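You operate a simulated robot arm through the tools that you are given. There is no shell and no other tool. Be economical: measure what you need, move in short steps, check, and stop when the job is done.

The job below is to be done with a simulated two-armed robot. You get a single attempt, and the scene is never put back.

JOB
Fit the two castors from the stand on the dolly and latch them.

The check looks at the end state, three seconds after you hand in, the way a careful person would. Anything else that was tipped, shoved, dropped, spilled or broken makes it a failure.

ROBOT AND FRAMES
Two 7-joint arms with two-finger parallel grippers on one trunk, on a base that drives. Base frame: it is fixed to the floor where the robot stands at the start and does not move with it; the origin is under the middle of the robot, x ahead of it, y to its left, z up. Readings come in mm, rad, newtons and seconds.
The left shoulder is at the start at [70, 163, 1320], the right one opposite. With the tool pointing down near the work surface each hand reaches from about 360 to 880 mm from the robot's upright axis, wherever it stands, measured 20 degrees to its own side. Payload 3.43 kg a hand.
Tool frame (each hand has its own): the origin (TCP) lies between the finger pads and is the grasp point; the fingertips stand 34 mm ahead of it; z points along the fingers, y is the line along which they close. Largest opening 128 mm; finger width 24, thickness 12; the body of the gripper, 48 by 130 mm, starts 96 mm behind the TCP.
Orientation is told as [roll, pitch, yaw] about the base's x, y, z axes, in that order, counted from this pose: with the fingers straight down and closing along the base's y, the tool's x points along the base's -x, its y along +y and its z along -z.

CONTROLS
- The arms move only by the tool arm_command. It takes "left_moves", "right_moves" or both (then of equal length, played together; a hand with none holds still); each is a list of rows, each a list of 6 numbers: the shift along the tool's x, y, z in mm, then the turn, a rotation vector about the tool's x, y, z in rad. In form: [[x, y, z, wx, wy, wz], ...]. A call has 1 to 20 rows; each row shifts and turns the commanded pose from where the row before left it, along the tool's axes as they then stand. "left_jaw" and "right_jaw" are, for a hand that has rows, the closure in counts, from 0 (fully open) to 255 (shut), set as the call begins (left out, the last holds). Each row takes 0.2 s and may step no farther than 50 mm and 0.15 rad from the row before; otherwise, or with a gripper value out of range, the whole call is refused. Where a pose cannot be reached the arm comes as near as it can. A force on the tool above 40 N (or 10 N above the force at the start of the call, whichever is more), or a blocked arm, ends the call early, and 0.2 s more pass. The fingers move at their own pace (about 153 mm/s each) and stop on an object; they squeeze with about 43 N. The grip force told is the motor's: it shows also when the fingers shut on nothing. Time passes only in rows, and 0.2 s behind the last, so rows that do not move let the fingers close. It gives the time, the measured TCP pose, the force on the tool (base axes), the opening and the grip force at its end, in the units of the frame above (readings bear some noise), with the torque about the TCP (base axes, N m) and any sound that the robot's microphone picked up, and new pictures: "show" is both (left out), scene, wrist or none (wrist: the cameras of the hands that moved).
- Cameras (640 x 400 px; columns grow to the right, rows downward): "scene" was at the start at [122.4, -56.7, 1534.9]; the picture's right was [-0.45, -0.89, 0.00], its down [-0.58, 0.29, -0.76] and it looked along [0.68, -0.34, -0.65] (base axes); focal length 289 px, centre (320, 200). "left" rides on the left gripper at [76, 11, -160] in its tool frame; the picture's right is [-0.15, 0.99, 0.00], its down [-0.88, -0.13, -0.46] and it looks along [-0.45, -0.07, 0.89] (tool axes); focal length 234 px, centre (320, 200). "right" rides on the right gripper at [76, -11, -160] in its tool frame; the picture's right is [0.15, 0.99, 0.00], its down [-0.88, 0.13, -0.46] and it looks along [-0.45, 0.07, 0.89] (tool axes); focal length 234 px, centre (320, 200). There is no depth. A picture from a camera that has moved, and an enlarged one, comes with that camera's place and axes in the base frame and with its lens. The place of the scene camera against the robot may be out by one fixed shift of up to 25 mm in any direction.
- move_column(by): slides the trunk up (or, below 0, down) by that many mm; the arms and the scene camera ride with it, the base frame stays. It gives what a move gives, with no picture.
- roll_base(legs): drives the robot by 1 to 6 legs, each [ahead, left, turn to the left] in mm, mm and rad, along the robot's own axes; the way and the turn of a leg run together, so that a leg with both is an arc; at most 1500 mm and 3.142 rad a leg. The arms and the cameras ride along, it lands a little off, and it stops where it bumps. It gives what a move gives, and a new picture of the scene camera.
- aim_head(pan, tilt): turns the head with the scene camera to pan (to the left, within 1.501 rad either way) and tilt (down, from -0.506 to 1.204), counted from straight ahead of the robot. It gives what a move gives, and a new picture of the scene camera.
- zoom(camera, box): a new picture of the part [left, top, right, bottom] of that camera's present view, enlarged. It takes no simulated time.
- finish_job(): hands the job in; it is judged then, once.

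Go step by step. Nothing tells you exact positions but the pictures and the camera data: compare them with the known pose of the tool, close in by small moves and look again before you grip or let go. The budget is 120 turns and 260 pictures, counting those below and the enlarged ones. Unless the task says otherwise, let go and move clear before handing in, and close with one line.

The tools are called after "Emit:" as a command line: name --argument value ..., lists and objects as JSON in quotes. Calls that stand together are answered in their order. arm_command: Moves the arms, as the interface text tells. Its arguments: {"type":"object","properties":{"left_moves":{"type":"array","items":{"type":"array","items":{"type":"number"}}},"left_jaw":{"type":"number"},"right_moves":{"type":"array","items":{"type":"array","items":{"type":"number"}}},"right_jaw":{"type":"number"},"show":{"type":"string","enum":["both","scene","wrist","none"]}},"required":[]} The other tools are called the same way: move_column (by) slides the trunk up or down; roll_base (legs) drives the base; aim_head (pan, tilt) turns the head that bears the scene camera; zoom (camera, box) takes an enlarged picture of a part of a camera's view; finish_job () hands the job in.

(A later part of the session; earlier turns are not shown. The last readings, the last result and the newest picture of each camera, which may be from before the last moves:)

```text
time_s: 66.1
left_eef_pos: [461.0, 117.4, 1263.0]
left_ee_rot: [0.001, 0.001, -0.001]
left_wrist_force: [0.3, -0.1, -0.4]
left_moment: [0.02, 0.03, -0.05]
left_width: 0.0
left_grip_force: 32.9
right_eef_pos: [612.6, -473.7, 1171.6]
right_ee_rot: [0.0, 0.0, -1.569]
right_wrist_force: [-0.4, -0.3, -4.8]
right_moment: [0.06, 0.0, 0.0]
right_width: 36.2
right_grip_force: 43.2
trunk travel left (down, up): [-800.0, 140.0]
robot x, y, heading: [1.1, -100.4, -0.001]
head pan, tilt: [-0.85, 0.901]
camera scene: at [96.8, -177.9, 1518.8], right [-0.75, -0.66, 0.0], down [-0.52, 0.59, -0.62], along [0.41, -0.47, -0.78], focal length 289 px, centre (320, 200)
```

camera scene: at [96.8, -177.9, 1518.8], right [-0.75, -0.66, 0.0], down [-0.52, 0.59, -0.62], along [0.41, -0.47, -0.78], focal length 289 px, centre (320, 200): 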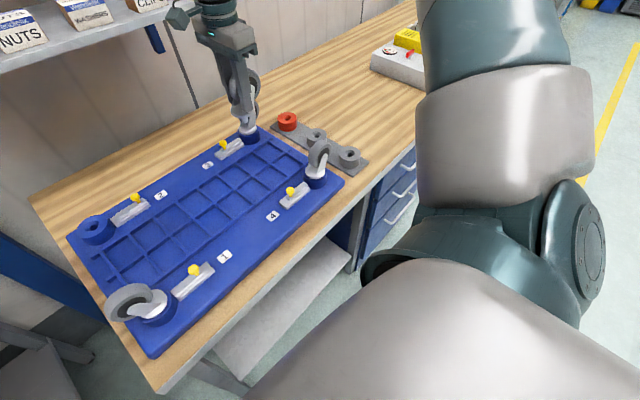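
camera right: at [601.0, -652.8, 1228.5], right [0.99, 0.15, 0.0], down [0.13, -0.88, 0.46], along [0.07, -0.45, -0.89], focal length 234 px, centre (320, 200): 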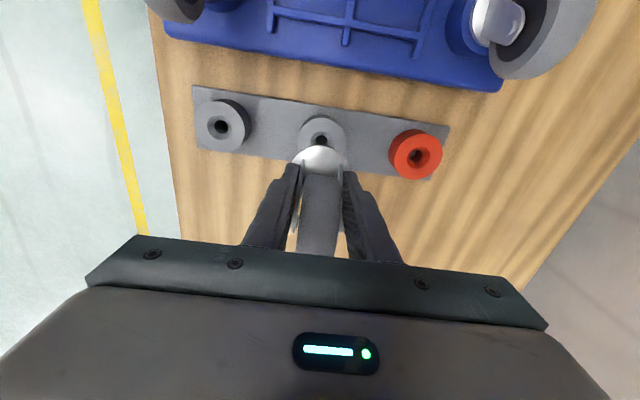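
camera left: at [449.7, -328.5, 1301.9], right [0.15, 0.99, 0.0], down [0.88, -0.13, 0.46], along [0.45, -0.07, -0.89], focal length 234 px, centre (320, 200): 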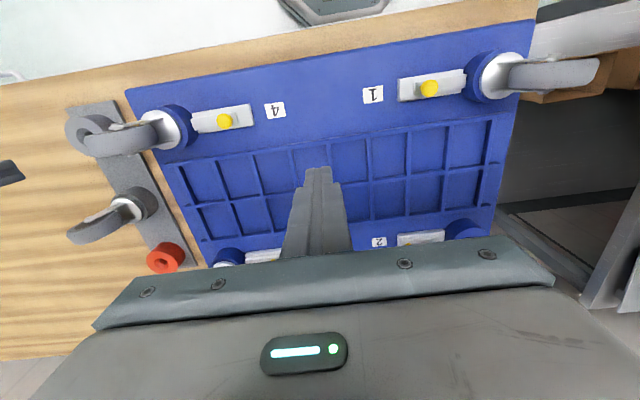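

I'll carry castor B high across to boss 2 and aim the head there.

Emit:
arm_command --right_moves '[[42, 17, 0, 0, 0, 0], [42, 17, 0, 0, 0, 0], [42, 17, 0, 0, 0, 0], [42, 17, 0, 0, 0, 0], [42, 17, 0, 0, 0, 0], [42, 17, 0, 0, 0, 0], [42, 17, 0, 0, 0, 0], [42, 17, 0, 0, 0, 0], [42, 17, 0, 0, 0, 0], [0, 0, 35, 0, 0, 0], [0, 0, 35, 0, 0, 0], [0, 0, 0, 0, 0, 0]]' --show "wrist"

Emit:
aim_head --pan 0.05 --tilt 0.75

Emit:
zoom --camera "right" --box '[220, 60, 420, 260]'

```text
time_s: 68.7
left_eef_pos: [459.4, 119.1, 1263.3]
left_ee_rot: [0.001, 0.0, -0.003]
left_wrist_force: [0.5, 0.2, 0.1]
left_moment: [0.0, 0.01, 0.01]
left_width: 0.0
left_grip_force: 33.1
right_eef_pos: [621.2, -297.1, 1123.7]
right_ee_rot: [0.0, 0.0, -1.569]
right_wrist_force: [-0.4, 0.1, -5.5]
right_moment: [0.06, 0.02, -0.03]
right_width: 36.2
right_grip_force: 42.7
right hand out of reach, approached as far as the arm can: row 4, 5, 6, 7, 8, 9, 10, 11
trunk travel left (down, up): [-800.0, 140.0]
robot x, y, heading: [-1.7, -102.0, -0.003]
head pan, tilt: [-0.85, 0.901]
camera right: at [609.3, -221.3, 1282.5], right [0.99, 0.15, 0.0], down [0.13, -0.88, 0.46], along [0.07, -0.45, -0.89], focal length 234 px, centre (320, 200)
```

right: 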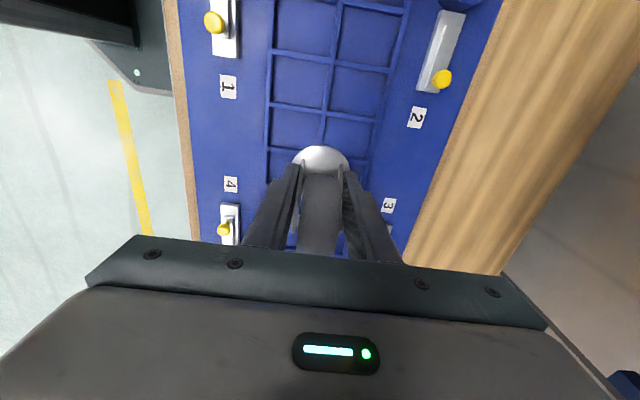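

```text
time_s: 69.9
left_eef_pos: [459.8, 119.5, 1263.1]
left_ee_rot: [0.001, 0.001, -0.001]
left_wrist_force: [0.1, -0.4, 1.0]
left_moment: [0.01, -0.02, 0.03]
left_width: 0.0
left_grip_force: 32.9
right_eef_pos: [621.4, -297.6, 1123.4]
right_ee_rot: [0.002, 0.0, -1.568]
right_wrist_force: [-0.8, 0.3, -4.3]
right_moment: [0.06, 0.01, -0.01]
right_width: 36.3
right_grip_force: 42.9
trunk travel left (down, up): [-800.0, 140.0]
robot x, y, heading: [0.2, -101.9, 0.001]
head pan, tilt: [0.051, 0.75]
camera scene: at [129.9, -114.3, 1530.8], right [0.05, -1.0, 0.0], down [-0.68, -0.03, -0.73], along [0.73, 0.03, -0.68], focal length 289 px, centre (320, 200)
```

scene: 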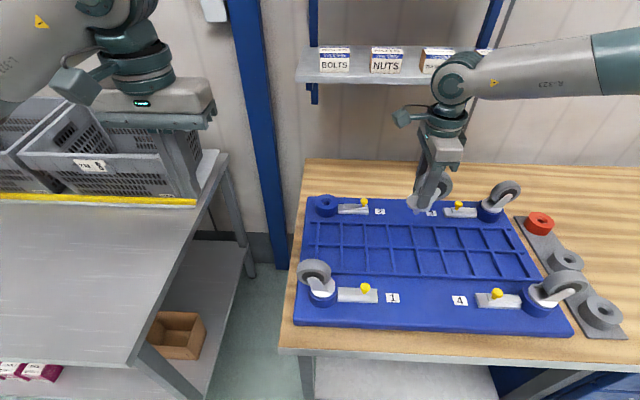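

```text
2.00 times, centred on (320, 160) of right
camera zoom: at [609.6, -221.6, 1282.5], right [0.99, 0.15, 0.0], down [0.13, -0.88, 0.46], along [0.07, -0.45, -0.89], focal length 468 px, centre (320, 280)
```

zoom: 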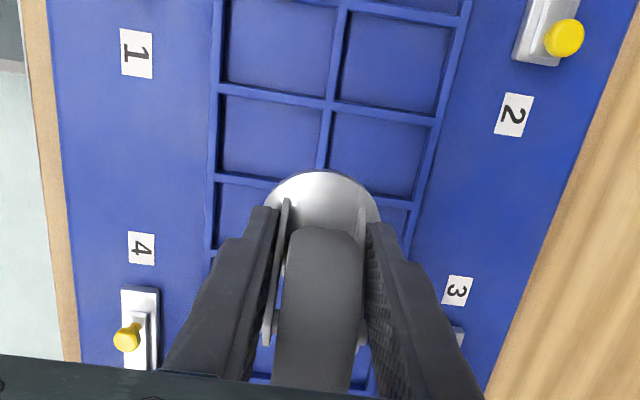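

At yaw -90° the right arm can't reach across; it stopped at (621,-297). I'll rotate the hand back to yaw 0 (the wheel will then trail toward +x), and drive the base a further 120 mm left.

Emit:
arm_command --left_moves '[[0, 0, -30, 0, 0, 0], [0, 0, -30, 0, 0, 0], [0, 0, 0, 0, 0, 0], [0, 0, 0, 0, 0, 0], [0, 0, 0, 0, 0, 0], [0, 0, 0, 0, 0, 0], [0, 0, 0, 0, 0, 0], [0, 0, 0, 0, 0, 0], [0, 0, 0, 0, 0, 0], [0, 0, 0, 0, 0, 0], [0, 0, 0, 0, 0, 0], [0, 0, 0, 0, 0, 0]]' --right_moves '[[0, 0, -30, 0, 0, -0.143], [0, 0, -30, 0, 0, -0.143], [0, 0, 0, 0, 0, -0.143], [0, 0, 0, 0, 0, -0.143], [0, 0, 0, 0, 0, -0.143], [0, 0, 0, 0, 0, -0.143], [0, 0, 0, 0, 0, -0.143], [0, 0, 0, 0, 0, -0.143], [0, 0, 0, 0, 0, -0.143], [0, 0, 0, 0, 0, -0.143], [0, 0, 0, 0, 0, -0.138], [0, 0, 0, 0, 0, 0]]' --show "none"

Emit:
roll_base --legs '[[0, 120, 0]]'

```text
time_s: 72.5
left_eef_pos: [458.9, 118.6, 1323.4]
left_ee_rot: [0.0, 0.0, -0.003]
left_wrist_force: [-0.5, -1.1, 0.0]
left_moment: [0.01, -0.03, -0.01]
left_width: 0.0
left_grip_force: 32.9
right_eef_pos: [622.1, -297.7, 1184.7]
right_ee_rot: [-0.001, 0.0, 0.0]
right_wrist_force: [-0.9, -0.7, -0.1]
right_moment: [-0.03, 0.02, 0.04]
right_width: 0.3
right_grip_force: 33.0
trunk travel left (down, up): [-800.0, 140.0]
robot x, y, heading: [1.9, -100.5, -0.001]
head pan, tilt: [0.051, 0.75]
```

```text
time_s: 73.8
left_eef_pos: [460.4, 237.4, 1322.7]
left_ee_rot: [0.001, 0.0, -0.003]
left_wrist_force: [0.8, 0.0, 0.0]
left_moment: [0.04, 0.0, -0.04]
left_width: 0.0
left_grip_force: 32.9
right_eef_pos: [622.0, -179.4, 1183.7]
right_ee_rot: [0.0, 0.002, -0.001]
right_wrist_force: [-0.7, -0.6, -0.4]
right_moment: [0.01, -0.01, 0.02]
right_width: 0.0
right_grip_force: 33.0
trunk travel left (down, up): [-800.0, 140.0]
robot x, y, heading: [1.0, 25.7, -0.006]
head pan, tilt: [0.051, 0.75]
camera scene: at [129.8, 4.6, 1530.8], right [0.05, -1.0, 0.0], down [-0.68, -0.03, -0.73], along [0.73, 0.04, -0.68], focal length 289 px, centre (320, 200)
```

scene: 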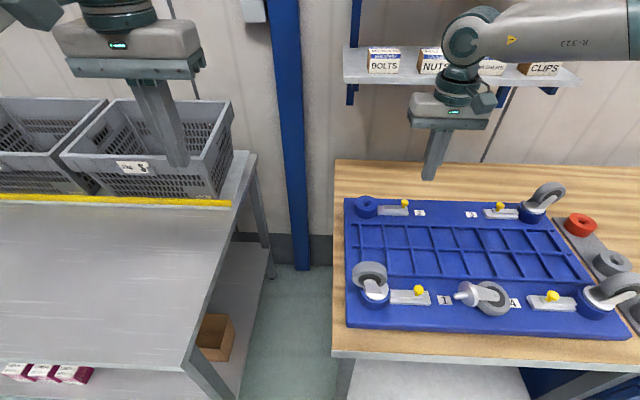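

The castor slipped out of the grip during the rotation and is now lying on the dolly between latches 1 and 4. I'll look closely before recovering it.

Emit:
zoom --camera "scene" --box '[430, 250, 550, 340]'

Emit:
zoom --camera "scene" --box '[330, 170, 640, 360]'

Emit:
zoom --camera "right" --box '[0, 0, 640, 400]'

```text
4.44 times, centred on (490, 295) of scene
camera zoom: at [129.8, 4.6, 1530.8], right [0.05, -1.0, 0.0], down [-0.68, -0.03, -0.73], along [0.73, 0.04, -0.68], focal length 1284 px, centre (-436, -222)
```

zoom: 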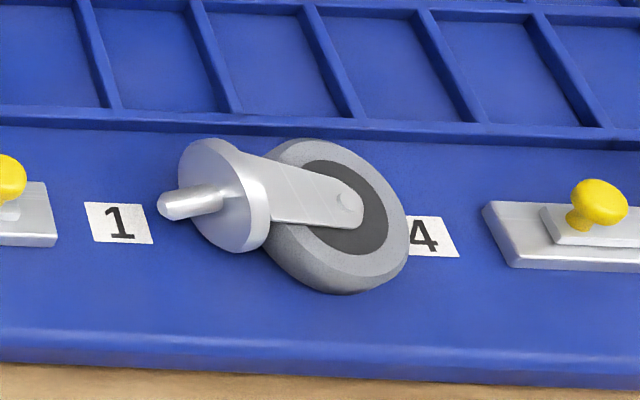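

```text
2.06 times, centred on (485, 265) of scene
camera zoom: at [129.8, 4.6, 1530.8], right [0.05, -1.0, 0.0], down [-0.68, -0.03, -0.73], along [0.73, 0.04, -0.68], focal length 596 px, centre (-21, 66)
```

zoom: 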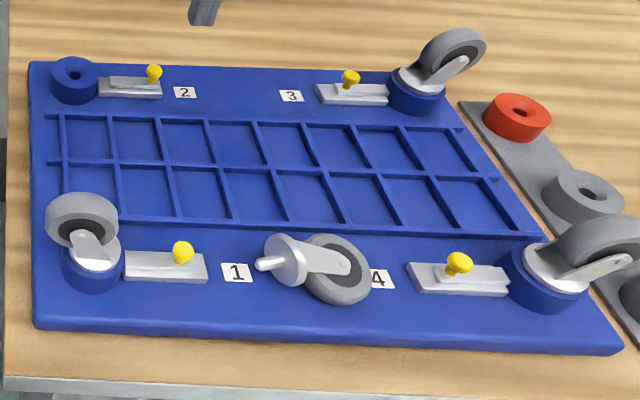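

```text
1.00 times, centred on (320, 200) of right (not enlarged: the box is as wide or as high as the picture)
camera zoom: at [545.8, -189.9, 1343.0], right [-0.14, 0.99, 0.0], down [0.88, 0.13, 0.46], along [0.45, 0.07, -0.89], focal length 234 px, centre (320, 200)
```

zoom: 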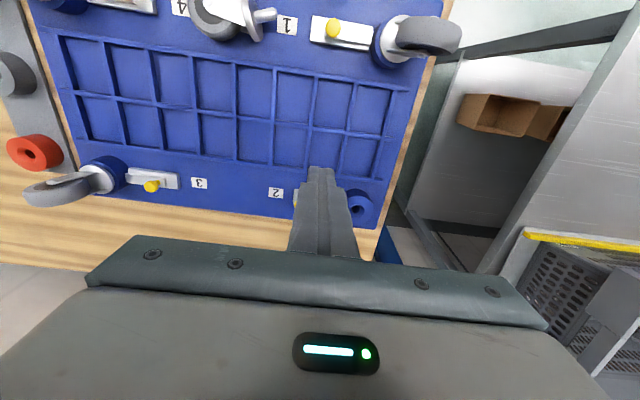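

The castor is lying with its stem pointing +y and the wheel half flat; nothing else moved. I'll drive back 125 mm so the right arm is comfortable there and view the castor from above.

Emit:
roll_base --legs '[[0, -125, 0]]'

Emit:
arm_command --right_moves '[[40, 0, 0, 0, 0, 0], [40, 0, 0, 0, 0, 0], [40, 0, 0, 0, 0, 0], [30, 0, 0, 0, 0, 0], [0, 0, 0, 0, 0, 0]]' --right_jaw 0 --show "wrist"

Emit:
aim_head --pan -0.45 --tilt 0.95

```text
time_s: 75.0
left_eef_pos: [459.2, 117.4, 1323.7]
left_ee_rot: [-0.003, -0.002, 0.0]
left_wrist_force: [0.3, 0.4, 1.0]
left_moment: [0.0, -0.01, -0.04]
left_width: 0.2
left_grip_force: 33.2
right_eef_pos: [620.9, -297.0, 1184.5]
right_ee_rot: [-0.001, 0.001, 0.0]
right_wrist_force: [-0.1, 0.1, 0.0]
right_moment: [-0.02, -0.01, 0.0]
right_width: 0.0
right_grip_force: 33.3
trunk travel left (down, up): [-800.0, 140.0]
robot x, y, heading: [-1.1, -104.6, 0.001]
head pan, tilt: [0.051, 0.75]
camera scene: at [129.5, -113.5, 1530.8], right [0.05, -1.0, 0.0], down [-0.68, -0.03, -0.73], along [0.73, 0.04, -0.68], focal length 289 px, centre (320, 200)
```

scene: 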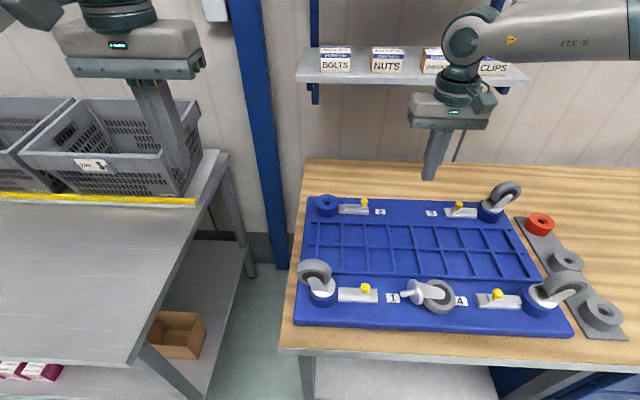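

```text
time_s: 76.2
left_eef_pos: [460.4, 117.2, 1324.2]
left_ee_rot: [-0.001, 0.0, 0.0]
left_wrist_force: [0.2, 0.6, 0.5]
left_moment: [-0.02, 0.02, -0.02]
left_width: 0.0
left_grip_force: 33.3
right_eef_pos: [473.0, -297.5, 1184.5]
right_ee_rot: [-0.002, 0.0, 0.002]
right_wrist_force: [0.3, -0.3, 0.0]
right_moment: [0.0, 0.02, 0.0]
right_width: 128.1
right_grip_force: 0.1
trunk travel left (down, up): [-800.0, 140.0]
robot x, y, heading: [1.5, -97.0, -0.001]
head pan, tilt: [0.051, 0.75]
camera right: at [396.7, -308.5, 1342.8], right [-0.15, 0.99, 0.0], down [0.88, 0.13, 0.46], along [0.45, 0.07, -0.89], focal length 234 px, centre (320, 200)
```

right: 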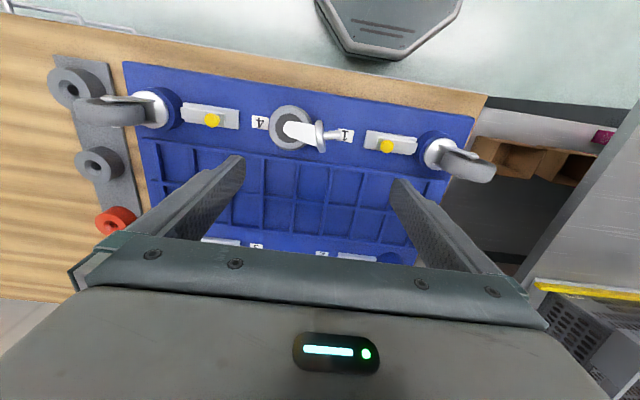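

```text
time_s: 77.1
left_eef_pos: [458.1, 118.6, 1323.1]
left_ee_rot: [0.0, 0.0, 0.0]
left_wrist_force: [0.1, -0.1, -0.3]
left_moment: [-0.02, 0.01, 0.0]
left_width: 0.0
left_grip_force: 33.7
right_eef_pos: [470.6, -296.3, 1183.7]
right_ee_rot: [-0.002, 0.001, -0.002]
right_wrist_force: [0.2, 0.7, -0.7]
right_moment: [0.02, -0.03, -0.01]
right_width: 128.0
right_grip_force: 0.1
trunk travel left (down, up): [-800.0, 140.0]
robot x, y, heading: [-0.4, -100.8, 0.0]
head pan, tilt: [-0.45, 0.949]
camera scene: at [111.8, -151.1, 1515.4], right [-0.44, -0.9, 0.0], down [-0.73, 0.35, -0.58], along [0.52, -0.25, -0.81], focal length 289 px, centre (320, 200)
```

scene: 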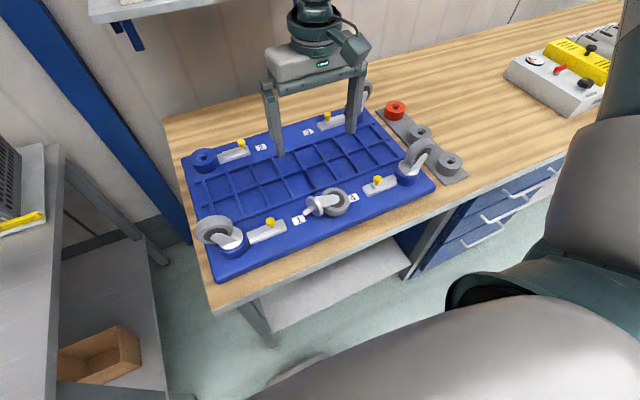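

Emit:
zoom --camera "right" --box '[255, 95, 365, 165]'

Emit:
zoom --camera "scene" --box '[285, 175, 365, 230]'

```text
5.71 times, centred on (310, 130) of right
camera zoom: at [396.3, -308.6, 1343.0], right [-0.15, 0.99, 0.0], down [0.88, 0.13, 0.46], along [0.45, 0.07, -0.89], focal length 1338 px, centre (377, 600)
```

zoom: 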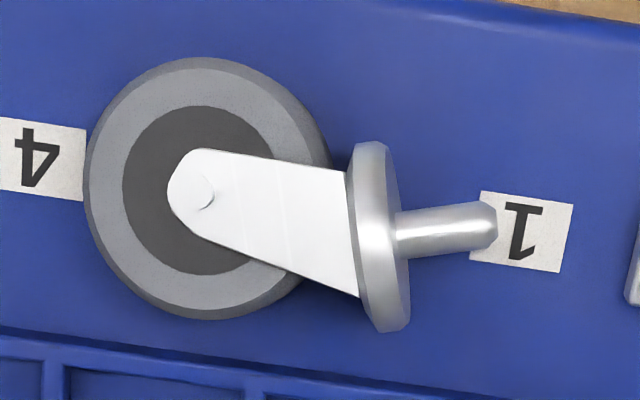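

```text
7.27 times, centred on (325, 202) of scene
camera zoom: at [111.8, -151.1, 1515.4], right [-0.44, -0.9, 0.0], down [-0.73, 0.35, -0.58], along [0.52, -0.25, -0.81], focal length 2101 px, centre (284, 182)
```

zoom: 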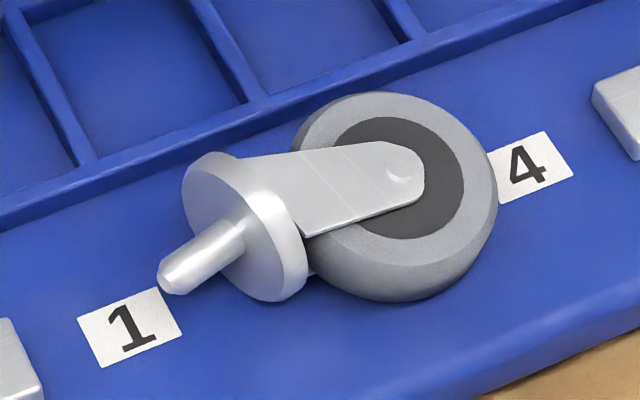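

From above: the wheel lies flat (axle vertical) centred near (477,-348,921), the stem pointing +y about 12° toward -x. Plan: the left hand grips the wheel tread from above (closing across the stem), lifts, and tips 90° so the stem hangs down. First I'll clear the right arm and bring the left over with yaw ≈1.77.

Emit:
arm_command --right_moves '[[0, -45, 0, 0, 0, 0], [0, -45, 0, 0, 0, 0], [0, -45, 0, 0, 0, 0], [0, -45, 0, 0, 0, 0], [0, -45, 0, 0, 0, 0], [0, -45, 0, 0, 0, 0], [0, -45, 0, 0, 0, 0]]' --show "none"

Emit:
arm_command --left_moves '[[-3, -42, 14, 0, 0, 0], [-3, -42, 14, 0, 0, 0], [-3, -42, 14, 0, 0, 0], [-3, -42, 14, 0, 0, 0], [-3, -42, 14, 0, 0, 0], [-3, -42, 14, 0, 0, 0], [0, -42, 14, 0, 0, 0], [0, -42, 14, 0, 0, 0], [0, -42, 14, 0, 0, 0], [0, -42, 14, 0, 0, 0], [0, -42, 14, 0, 0, 0], [0, 0, 0, 0, 0, 0]]' --left_jaw 80 --show "none"

Emit:
arm_command --left_moves '[[0, 0, 0, 0, 0, -0.136], [0, 0, 0, 0, 0, -0.136], [0, 0, 0, 0, 0, -0.136], [0, 0, 0, 0, 0, -0.136], [0, 0, 0, 0, 0, -0.136], [0, 0, 0, 0, 0, -0.136], [0, 0, 0, 0, 0, -0.136], [0, 0, 0, 0, 0, -0.136], [0, 0, 0, 0, 0, -0.136], [0, 0, 0, 0, 0, -0.136], [0, 0, 0, 0, 0, -0.136], [0, 0, 0, 0, 0, -0.136], [0, 0, 0, 0, 0, -0.136], [0, 0, 0, 0, 0, 0]]' --show "both"

```text
time_s: 78.7
left_eef_pos: [459.3, 116.4, 1324.3]
left_ee_rot: [0.003, -0.002, 0.0]
left_wrist_force: [-0.2, -0.2, 0.1]
left_moment: [0.0, 0.01, 0.04]
left_width: 0.0
left_grip_force: 32.8
right_eef_pos: [470.9, -616.6, 1184.2]
right_ee_rot: [0.001, -0.003, 0.0]
right_wrist_force: [0.6, -0.5, -0.4]
right_moment: [0.01, -0.01, -0.03]
right_width: 128.2
right_grip_force: 0.2
trunk travel left (down, up): [-800.0, 140.0]
robot x, y, heading: [1.0, -99.8, -0.003]
head pan, tilt: [-0.45, 0.949]
```

```text
time_s: 81.3
left_eef_pos: [477.9, -343.4, 1168.7]
left_ee_rot: [-0.002, 0.001, 0.001]
left_wrist_force: [0.7, 0.7, 0.4]
left_moment: [-0.04, 0.01, -0.01]
left_width: 87.9
left_grip_force: 0.1
right_eef_pos: [472.4, -612.6, 1185.6]
right_ee_rot: [-0.001, -0.001, 0.0]
right_wrist_force: [-0.5, 0.5, 0.1]
right_moment: [-0.02, 0.0, -0.03]
right_width: 128.0
right_grip_force: 0.1
trunk travel left (down, up): [-800.0, 140.0]
robot x, y, heading: [0.2, -99.4, -0.0]
head pan, tilt: [-0.45, 0.949]
```

```text
time_s: 84.3
left_eef_pos: [477.2, -345.0, 1169.5]
left_ee_rot: [0.0, -0.001, 1.769]
left_wrist_force: [0.6, -0.2, -0.4]
left_moment: [-0.01, 0.02, -0.05]
left_width: 87.6
left_grip_force: 0.1
right_eef_pos: [472.1, -614.9, 1184.5]
right_ee_rot: [0.0, 0.0, -0.001]
right_wrist_force: [0.2, 0.4, 0.2]
right_moment: [-0.02, 0.03, -0.02]
right_width: 127.9
right_grip_force: 0.1
trunk travel left (down, up): [-800.0, 140.0]
robot x, y, heading: [-0.3, -98.8, -0.002]
head pan, tilt: [-0.45, 0.949]
camera scene: at [112.0, -151.5, 1515.3], right [-0.44, -0.9, 0.0], down [-0.73, 0.36, -0.58], along [0.52, -0.25, -0.81], focal length 289 px, centre (320, 200)
camera left: at [482.6, -420.6, 1328.5], right [-1.0, -0.05, 0.0], down [-0.04, 0.89, 0.46], along [-0.02, 0.46, -0.89], focal length 234 px, centre (320, 200)
```

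scene: 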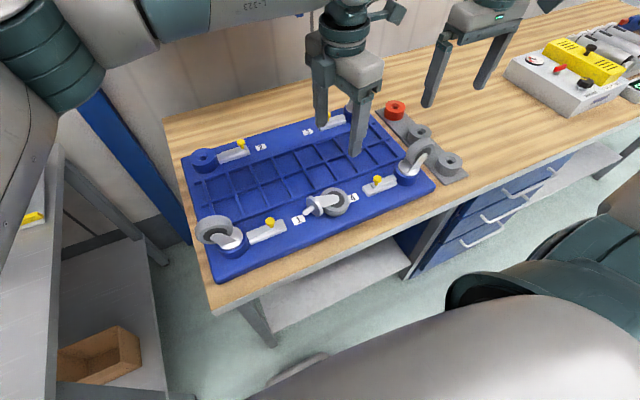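
left: 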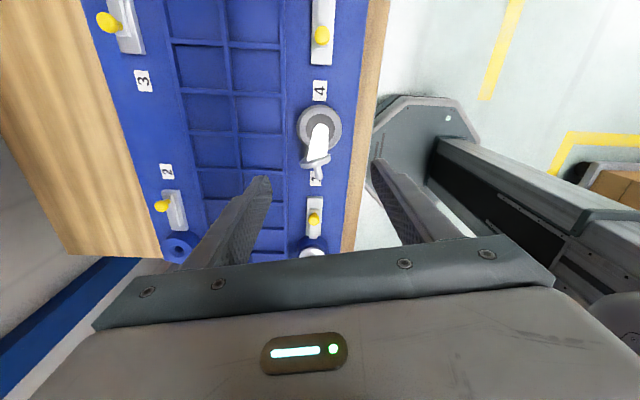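

The left hand is above with yaw 1.77. I'll zoom to refine the wheel centre and stem direction.

Emit:
zoom --camera "left" --box '[260, 80, 380, 200]'

```text
3.33 times, centred on (320, 140) of left
camera zoom: at [482.6, -420.6, 1328.5], right [-1.0, -0.05, 0.0], down [-0.04, 0.89, 0.46], along [-0.02, 0.46, -0.89], focal length 781 px, centre (320, 400)
```

zoom: 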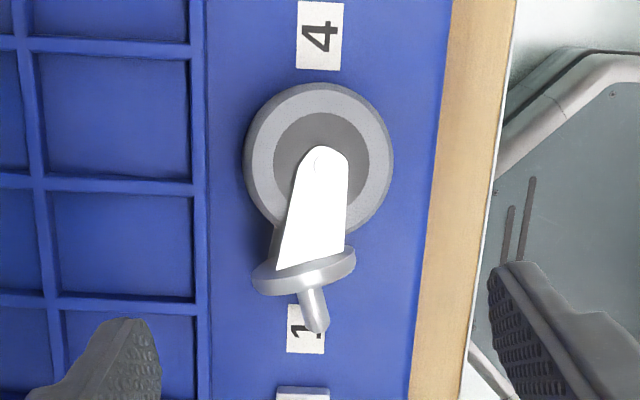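

Wheel centre confirmed at about (479.5,-348). I'll descend with the fingers either side of the tread.

Emit:
arm_command --left_moves '[[3.4, -1.7, 40, 0, 0, -0.04], [0, 0, 45, 0, 0, 0], [0, 0, 45, 0, 0, 0], [0, 0, 40, 0, 0, 0], [0, 0, 30, 0, 0, 0], [0, 0, 0, 0, 0, 0]]' --show "wrist"

Emit:
zoom --camera "left" --box '[220, 60, 420, 260]'

Emit:
zoom --camera "scene" --box '[280, 130, 400, 230]'

```text
time_s: 85.7
left_eef_pos: [479.1, -348.7, 967.5]
left_ee_rot: [0.001, 0.0, 1.807]
left_wrist_force: [-0.4, 0.4, -0.9]
left_moment: [0.0, -0.01, 0.02]
left_width: 87.6
left_grip_force: 0.0
right_eef_pos: [470.5, -614.5, 1185.8]
right_ee_rot: [-0.002, -0.002, 0.0]
right_wrist_force: [0.0, -0.4, -0.2]
right_moment: [-0.03, 0.04, 0.01]
right_width: 128.0
right_grip_force: 0.1
trunk travel left (down, up): [-800.0, 140.0]
robot x, y, heading: [-0.5, -101.3, -0.003]
head pan, tilt: [-0.45, 0.949]
camera left: at [487.5, -424.8, 1126.7], right [-1.0, -0.09, 0.0], down [-0.08, 0.89, 0.46], along [-0.04, 0.45, -0.89], focal length 234 px, centre (320, 200)
```

left: 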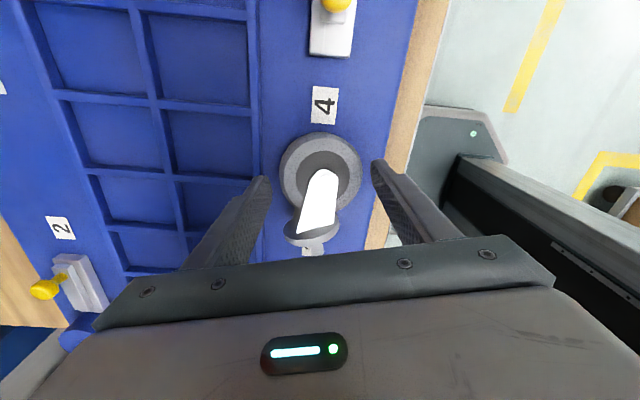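

```text
2.00 times, centred on (320, 160) of left
camera zoom: at [487.5, -424.8, 1126.7], right [-1.0, -0.09, 0.0], down [-0.08, 0.89, 0.46], along [-0.04, 0.45, -0.89], focal length 468 px, centre (320, 280)
```

zoom: 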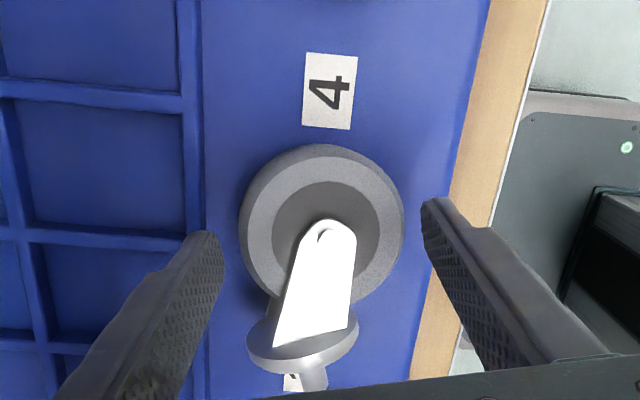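

```text
4.00 times, centred on (340, 180) of scene
camera zoom: at [111.7, -151.3, 1515.3], right [-0.44, -0.9, 0.0], down [-0.73, 0.35, -0.58], along [0.52, -0.25, -0.81], focal length 1155 px, centre (240, 280)
```

zoom: 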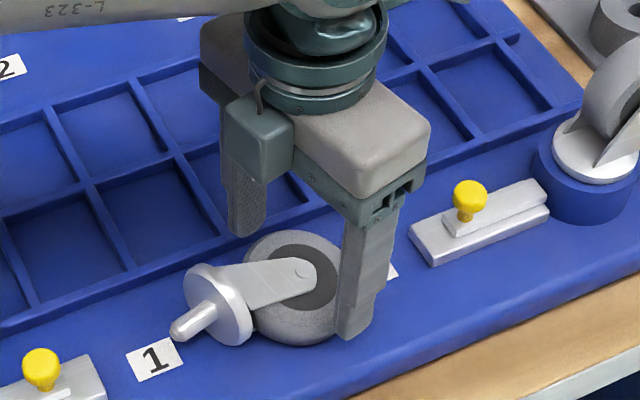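

Well centred. I'll lower another 20 mm and grip the tread.

Emit:
arm_command --left_moves '[[0, 0, 12, 0, 0, 0], [0, 0, 8, 0, 0, 0], [0, 0, 0, 0, 0, 0]]' --show "none"

Emit:
arm_command --left_moves '[[0, 0, 0, 0, 0, 0], [0, 0, 0, 0, 0, 0], [0, 0, 0, 0, 0, 0]]' --left_jaw 255 --show "wrist"

Emit:
zoom --camera "scene" --box '[280, 130, 400, 230]'

```text
time_s: 86.5
left_eef_pos: [479.2, -348.8, 948.4]
left_ee_rot: [0.0, 0.001, 1.807]
left_wrist_force: [-0.1, 0.4, -0.9]
left_moment: [0.0, -0.06, 0.02]
left_width: 87.8
left_grip_force: 0.1
right_eef_pos: [471.1, -613.5, 1185.2]
right_ee_rot: [-0.001, 0.0, 0.001]
right_wrist_force: [0.3, -0.4, 0.3]
right_moment: [0.03, 0.0, -0.02]
right_width: 128.0
right_grip_force: 0.0
trunk travel left (down, up): [-800.0, 140.0]
robot x, y, heading: [4.7, -99.6, -0.006]
head pan, tilt: [-0.45, 0.949]
```

```text
time_s: 87.3
left_eef_pos: [479.7, -348.7, 947.7]
left_ee_rot: [0.0, 0.001, 1.808]
left_wrist_force: [0.2, -0.3, 0.5]
left_moment: [0.02, -0.01, 0.03]
left_width: 77.5
left_grip_force: 42.7
right_eef_pos: [471.4, -614.8, 1183.8]
right_ee_rot: [0.0, -0.001, 0.002]
right_wrist_force: [0.1, -0.6, 0.2]
right_moment: [0.03, 0.0, -0.02]
right_width: 128.1
right_grip_force: 0.0
trunk travel left (down, up): [-800.0, 140.0]
robot x, y, heading: [-0.1, -102.5, 0.0]
head pan, tilt: [-0.45, 0.949]
camera left: at [487.7, -424.4, 1107.1], right [-1.0, -0.09, 0.0], down [-0.08, 0.89, 0.46], along [-0.04, 0.45, -0.89], focal length 234 px, centre (320, 200)
```

left: 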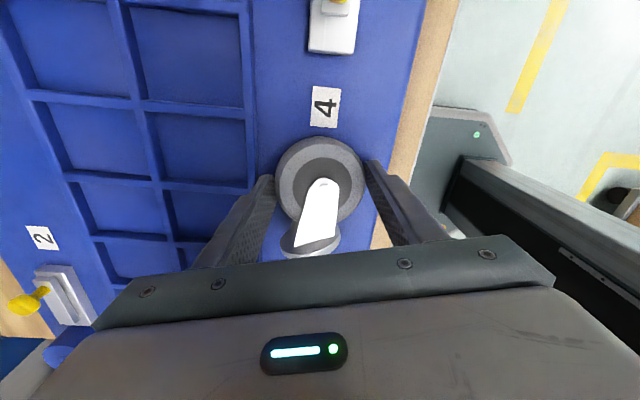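

```text
4.00 times, centred on (340, 180) of scene
camera zoom: at [112.1, -151.7, 1515.3], right [-0.44, -0.9, 0.0], down [-0.73, 0.36, -0.58], along [0.52, -0.25, -0.81], focal length 1155 px, centre (240, 280)
```

zoom: 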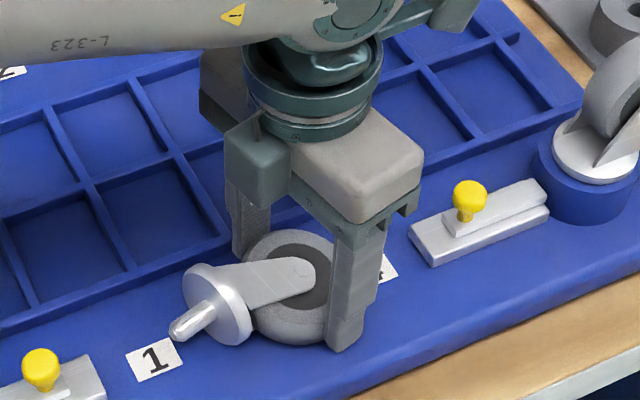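

Tread gripped (77.5 mm, 43 N). I'll lift slowly.

Emit:
arm_command --left_moves '[[0, 0, -3, 0, 0, 0], [0, 0, -5, 0, 0, 0], [0, 0, -6, 0, 0, 0], [0, 0, -8, 0, 0, 0], [0, 0, -8, 0, 0, 0], [0, 0, -8, 0, 0, 0], [0, 0, -8, 0, 0, 0], [0, 0, -6, 0, 0, 0], [0, 0, 0, 0, 0, 0]]' --show "wrist"

Emit:
zoom --camera "scene" --box '[280, 130, 400, 230]'

```text
time_s: 89.3
left_eef_pos: [479.9, -347.6, 1001.7]
left_ee_rot: [0.0, 0.001, 1.806]
left_wrist_force: [-0.7, -0.2, -4.2]
left_moment: [-0.09, 0.01, -0.01]
left_width: 77.2
left_grip_force: 43.2
right_eef_pos: [472.6, -613.9, 1183.6]
right_ee_rot: [-0.002, 0.0, -0.001]
right_wrist_force: [-0.2, -0.9, 1.5]
right_moment: [0.01, 0.03, 0.04]
right_width: 128.2
right_grip_force: 0.0
trunk travel left (down, up): [-800.0, 140.0]
robot x, y, heading: [2.2, -100.1, -0.005]
head pan, tilt: [-0.45, 0.949]
camera left: at [488.6, -424.0, 1160.6], right [-1.0, -0.09, 0.0], down [-0.08, 0.89, 0.46], along [-0.04, 0.45, -0.89], focal length 234 px, centre (320, 200)
```

left: 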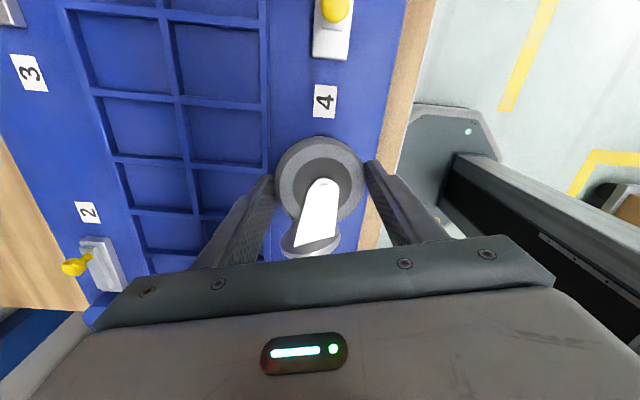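

```text
4.00 times, centred on (340, 180) of scene
camera zoom: at [112.5, -151.7, 1515.2], right [-0.44, -0.9, 0.0], down [-0.73, 0.36, -0.58], along [0.52, -0.25, -0.81], focal length 1155 px, centre (240, 280)
```

zoom: 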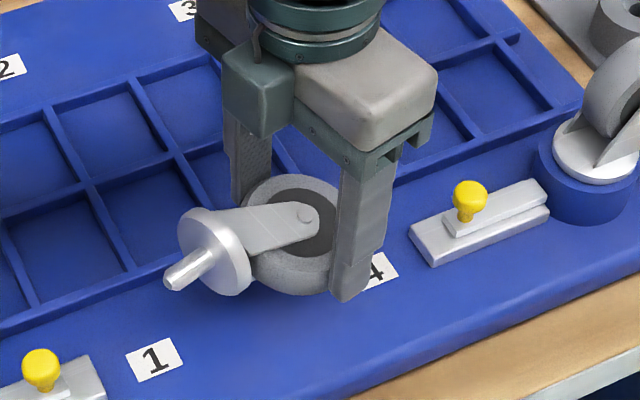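

Held firmly with the stem horizontal. I'll lift higher and tip the hand 90° slowly so the stem points down.

Emit:
arm_command --left_moves '[[0, 0, -10, 0, 0, 0], [0, 0, -18, 0, 0, 0], [0, 0, -18, 0, 0, 0], [0, 0, -18, 0, 0, 0], [0, 0, -18, 0, 0, 0], [0, 0, -18, 0, 0, 0], [0, 0, -18, 0, 0, 0], [0, 0, -18, 0, 0, 0], [0, 0, -18, 0, 0, 0], [0, 0, -8, 0, 0, 0], [0, 0, 0, 0, 0.05, 0], [0, 0, 0, 0, 0.08, 0], [0, 0, 0, 0, 0.08, 0], [0, 0, 0, 0, 0.08, 0], [0, 0, 0, 0, 0.08, 0], [0, 0, 0, 0, 0.08, 0], [0, 0, 0, 0, 0.05, 0], [0, 0, 0, 0, 0, 0]]' --show "scene"

```text
time_s: 93.1
left_eef_pos: [479.3, -347.9, 1163.0]
left_ee_rot: [-0.001, 0.5, 1.808]
left_wrist_force: [0.0, 0.3, -3.8]
left_moment: [-0.03, 0.03, 0.02]
left_width: 77.4
left_grip_force: 42.9
right_eef_pos: [472.6, -613.8, 1184.3]
right_ee_rot: [-0.001, 0.001, 0.0]
right_wrist_force: [0.2, 0.0, 0.1]
right_moment: [-0.02, 0.01, -0.02]
right_width: 128.5
right_grip_force: 0.1
trunk travel left (down, up): [-800.0, 140.0]
robot x, y, heading: [-0.1, -101.9, -0.001]
head pan, tilt: [-0.45, 0.949]
camera scene: at [112.3, -152.0, 1515.3], right [-0.44, -0.9, 0.0], down [-0.73, 0.36, -0.58], along [0.52, -0.25, -0.81], focal length 289 px, centre (320, 200)
```

scene: 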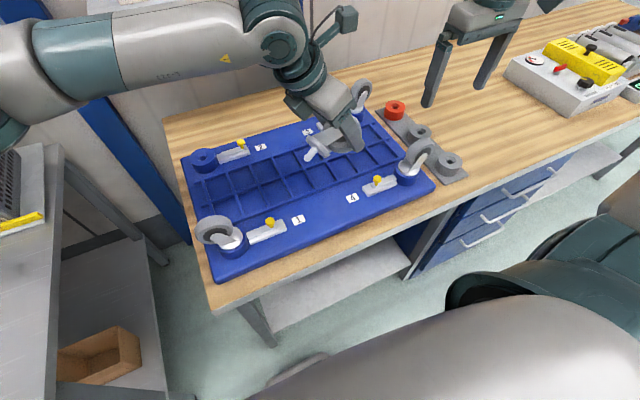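

Emit:
arm_command --left_moves '[[0, 0, 0, 0, 0.05, 0], [0, 0, 0, 0, 0.08, 0], [0, 0, 0, 0, 0.08, 0], [0, 0, 0, 0, 0.08, 0], [0, 0, 0, 0, 0.08, 0], [0, 0, 0, 0, 0.08, 0], [0, 0, 0, 0, 0.08, 0], [0, 0, 0, 0, 0.08, 0], [0, 0, 0, 0, 0.08, 0], [0, 0, 0, 0, 0.08, 0], [0, 0, 0, 0, 0.08, 0], [0, 0, 0, 0, 0.08, 0], [0, 0, 0, 0, 0.08, 0], [0, 0, 0, 0, 0.06, 0], [0, 0, 0, 0, 0, 0]]' --show "both"

Emit:
zoom --camera "scene" --box '[250, 60, 400, 180]'

```text
time_s: 96.3
left_eef_pos: [480.8, -348.8, 1162.8]
left_ee_rot: [0.338, 1.568, 2.145]
left_wrist_force: [-0.4, -0.4, -4.8]
left_moment: [0.07, 0.06, 0.0]
left_width: 77.3
left_grip_force: 43.1
right_eef_pos: [471.7, -614.2, 1183.7]
right_ee_rot: [0.0, 0.001, 0.0]
right_wrist_force: [0.3, 0.5, 0.8]
right_moment: [-0.01, 0.02, -0.02]
right_width: 127.8
right_grip_force: 0.1
trunk travel left (down, up): [-800.0, 140.0]
robot x, y, heading: [-1.0, -105.4, 0.001]
head pan, tilt: [-0.45, 0.949]
camera scene: at [112.5, -151.7, 1515.3], right [-0.44, -0.9, 0.0], down [-0.73, 0.36, -0.58], along [0.52, -0.25, -0.81], focal length 289 px, centre (320, 200)
camera left: at [433.3, -195.0, 1238.7], right [-0.96, -0.23, -0.15], down [0.02, 0.47, -0.88], along [0.27, -0.85, -0.45], focal length 234 px, centre (320, 200)
```

scene: 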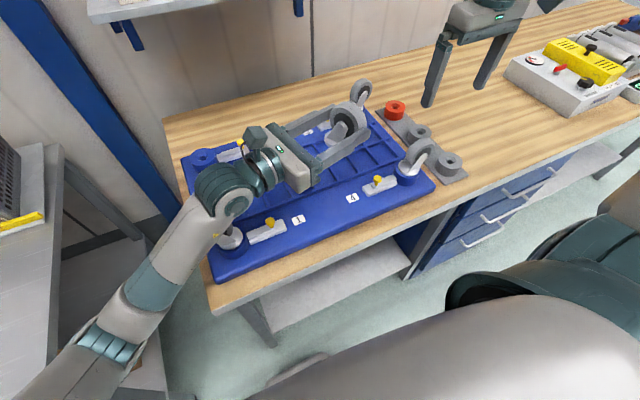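
left: 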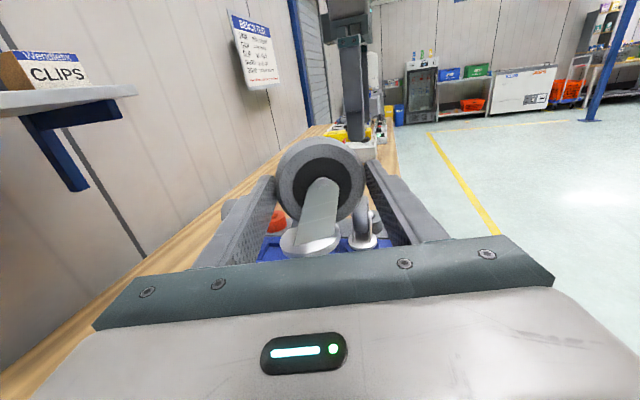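

```text
3.33 times, centred on (325, 120) of scene
camera zoom: at [112.5, -151.7, 1515.3], right [-0.44, -0.9, 0.0], down [-0.73, 0.36, -0.58], along [0.52, -0.25, -0.81], focal length 963 px, centre (303, 467)
```

zoom: 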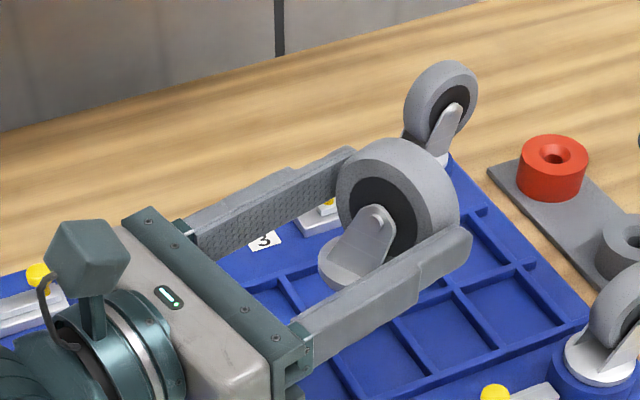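

The stem now points down and the grip is solid. I'll carry it over to boss 2 (hand coming from the +y side), staying high, then aim the head there.

Emit:
arm_command --left_moves '[[0, -15, -10, 0, 0, 0], [0, -34, -22, 0, 0, 0], [0, -34, -22, 0, 0, 0], [0, -34, -22, 0, 0, 0], [0, -34, -22, 0, 0, 0], [0, -34, -22, 0, 0, 0], [0, -34, -22, 0, 0, 0], [0, -34, -22, 0, 0, 0], [0, -34, -22, 0, 0, 0], [0, -34, -22, 0, 0, 0], [0, -5, -5, 0, 0, 0], [0, 0, 0, 0, 0, 0]]' --show "none"

Emit:
aim_head --pan 0.05 --tilt 0.7

Emit:
zoom --camera "left" --box '[200, 120, 440, 270]'

```text
time_s: 98.9
left_eef_pos: [748.4, -63.9, 1164.4]
left_ee_rot: [0.147, 1.569, 1.952]
left_wrist_force: [-0.5, -0.2, -3.7]
left_moment: [0.05, 0.01, -0.04]
left_width: 77.3
left_grip_force: 42.3
right_eef_pos: [472.2, -613.5, 1185.5]
right_ee_rot: [0.0, 0.001, -0.003]
right_wrist_force: [-0.7, 0.0, 0.2]
right_moment: [0.01, 0.02, -0.04]
right_width: 127.9
right_grip_force: 0.1
trunk travel left (down, up): [-800.0, 140.0]
robot x, y, heading: [-0.3, -100.6, -0.001]
head pan, tilt: [-0.45, 0.949]
```

```text
time_s: 99.9
left_eef_pos: [748.3, -63.3, 1163.7]
left_ee_rot: [0.305, 1.568, 2.111]
left_wrist_force: [0.4, 0.1, -4.4]
left_moment: [0.08, 0.07, 0.02]
left_width: 77.2
left_grip_force: 43.5
right_eef_pos: [473.2, -614.0, 1185.0]
right_ee_rot: [0.0, 0.0, 0.0]
right_wrist_force: [0.3, -0.4, 0.4]
right_moment: [-0.01, 0.0, 0.0]
right_width: 127.9
right_grip_force: 0.0
trunk travel left (down, up): [-800.0, 140.0]
robot x, y, heading: [3.6, -102.3, -0.001]
head pan, tilt: [0.051, 0.7]
camera scene: at [132.0, -115.5, 1535.0], right [0.05, -1.0, 0.0], down [-0.64, -0.03, -0.76], along [0.76, 0.04, -0.64], focal length 289 px, centre (320, 200)
```

scene: 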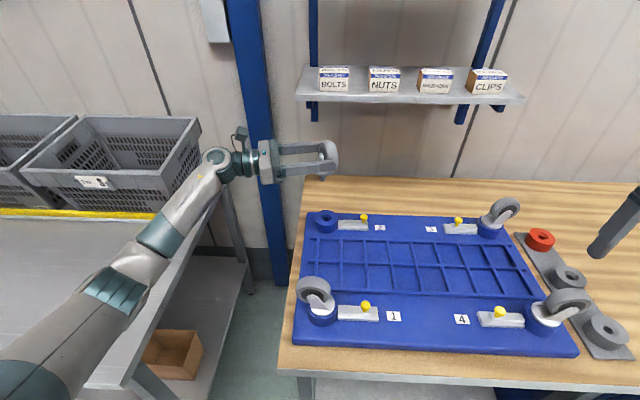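

```text
2.67 times, centred on (320, 195) of left
camera zoom: at [701.7, 89.4, 1238.9], right [-0.96, -0.23, -0.15], down [0.02, 0.48, -0.88], along [0.27, -0.85, -0.45], focal length 624 px, centre (320, 213)
```

zoom: 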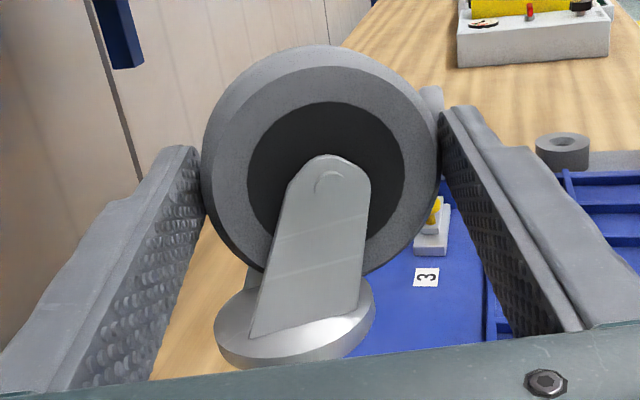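

Upright and clean. I'll zoom the scene view to measure the stem lean in the y–z plane.

Emit:
zoom --camera "scene" --box '[290, 125, 350, 195]'

Emit:
zoom --camera "scene" --box '[290, 190, 390, 250]'

```text
5.71 times, centred on (320, 160) of scene
camera zoom: at [132.0, -115.5, 1535.0], right [0.05, -1.0, 0.0], down [-0.64, -0.03, -0.76], along [0.76, 0.04, -0.64], focal length 1651 px, centre (320, 429)
```

zoom: 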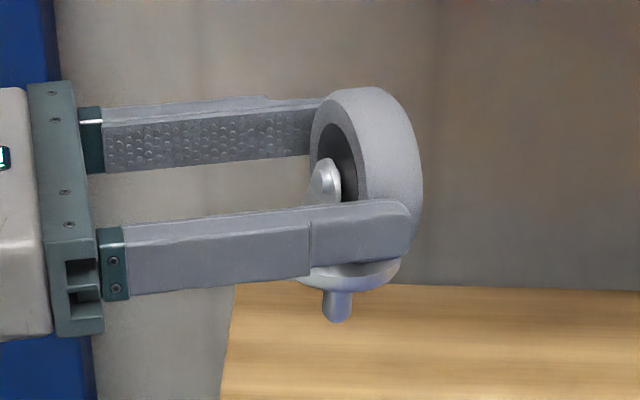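

```text
6.40 times, centred on (340, 220) of scene
camera zoom: at [132.0, -115.5, 1535.0], right [0.05, -1.0, 0.0], down [-0.64, -0.03, -0.76], along [0.76, 0.04, -0.64], focal length 1849 px, centre (192, 72)
```

zoom: 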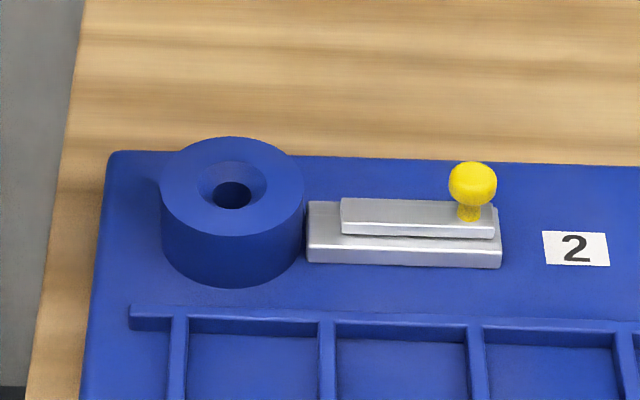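

The stem tip leans about 8° toward +y (as expected from how it lay). I'll tip the hand a further 0.15 rad and re-check.

Emit:
arm_command --left_moves '[[0, 0, 0, 0, 0.05, 0], [0, 0, 0, 0, 0.05, 0], [0, 0, 0, 0, 0.05, 0], [0, 0, 0, 0, 0, 0]]' --show "wrist"

Emit:
zoom --camera "scene" --box '[300, 135, 350, 195]'

Emit:
zoom --camera "right" --box '[320, 0, 640, 400]'

```text
time_s: 100.9
left_eef_pos: [747.8, -65.2, 1163.6]
left_ee_rot: [3.135, 1.422, -1.341]
left_wrist_force: [-0.1, 0.2, -4.6]
left_moment: [0.09, 0.05, 0.04]
left_width: 76.9
left_grip_force: 43.0
right_eef_pos: [471.8, -613.3, 1184.1]
right_ee_rot: [-0.001, 0.002, 0.0]
right_wrist_force: [0.0, -0.5, -0.6]
right_moment: [0.0, -0.01, -0.01]
right_width: 127.9
right_grip_force: 0.1
trunk travel left (down, up): [-800.0, 140.0]
robot x, y, heading: [0.7, -98.3, 0.002]
head pan, tilt: [0.051, 0.7]
camera left: at [698.5, 98.3, 1214.2], right [-0.96, -0.25, -0.14], down [0.05, 0.34, -0.94], along [0.29, -0.91, -0.31], focal length 234 px, centre (320, 200)
```

left: 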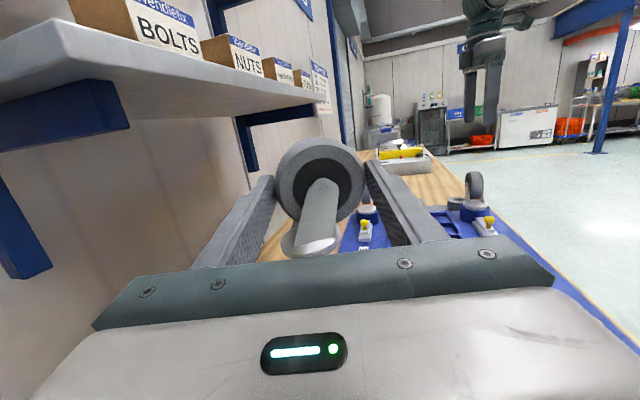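

```text
6.67 times, centred on (325, 165) of scene
camera zoom: at [132.1, -115.3, 1535.0], right [0.05, -1.0, 0.0], down [-0.64, -0.03, -0.76], along [0.76, 0.04, -0.64], focal length 1926 px, centre (287, 433)
```

zoom: 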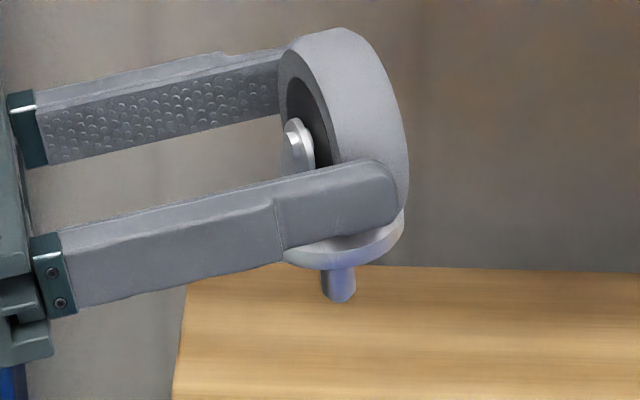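

```text
1.00 times, centred on (480, 200) of right (not enlarged: the box is as wide or as high as the picture)
camera zoom: at [396.2, -624.7, 1343.8], right [-0.15, 0.99, 0.0], down [0.88, 0.13, 0.46], along [0.45, 0.07, -0.89], focal length 234 px, centre (160, 200)
```

zoom: 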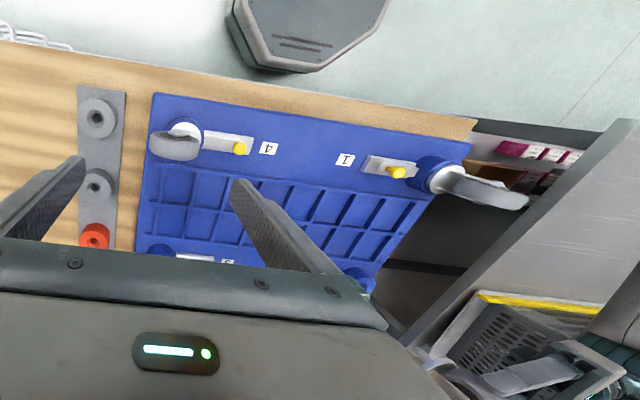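

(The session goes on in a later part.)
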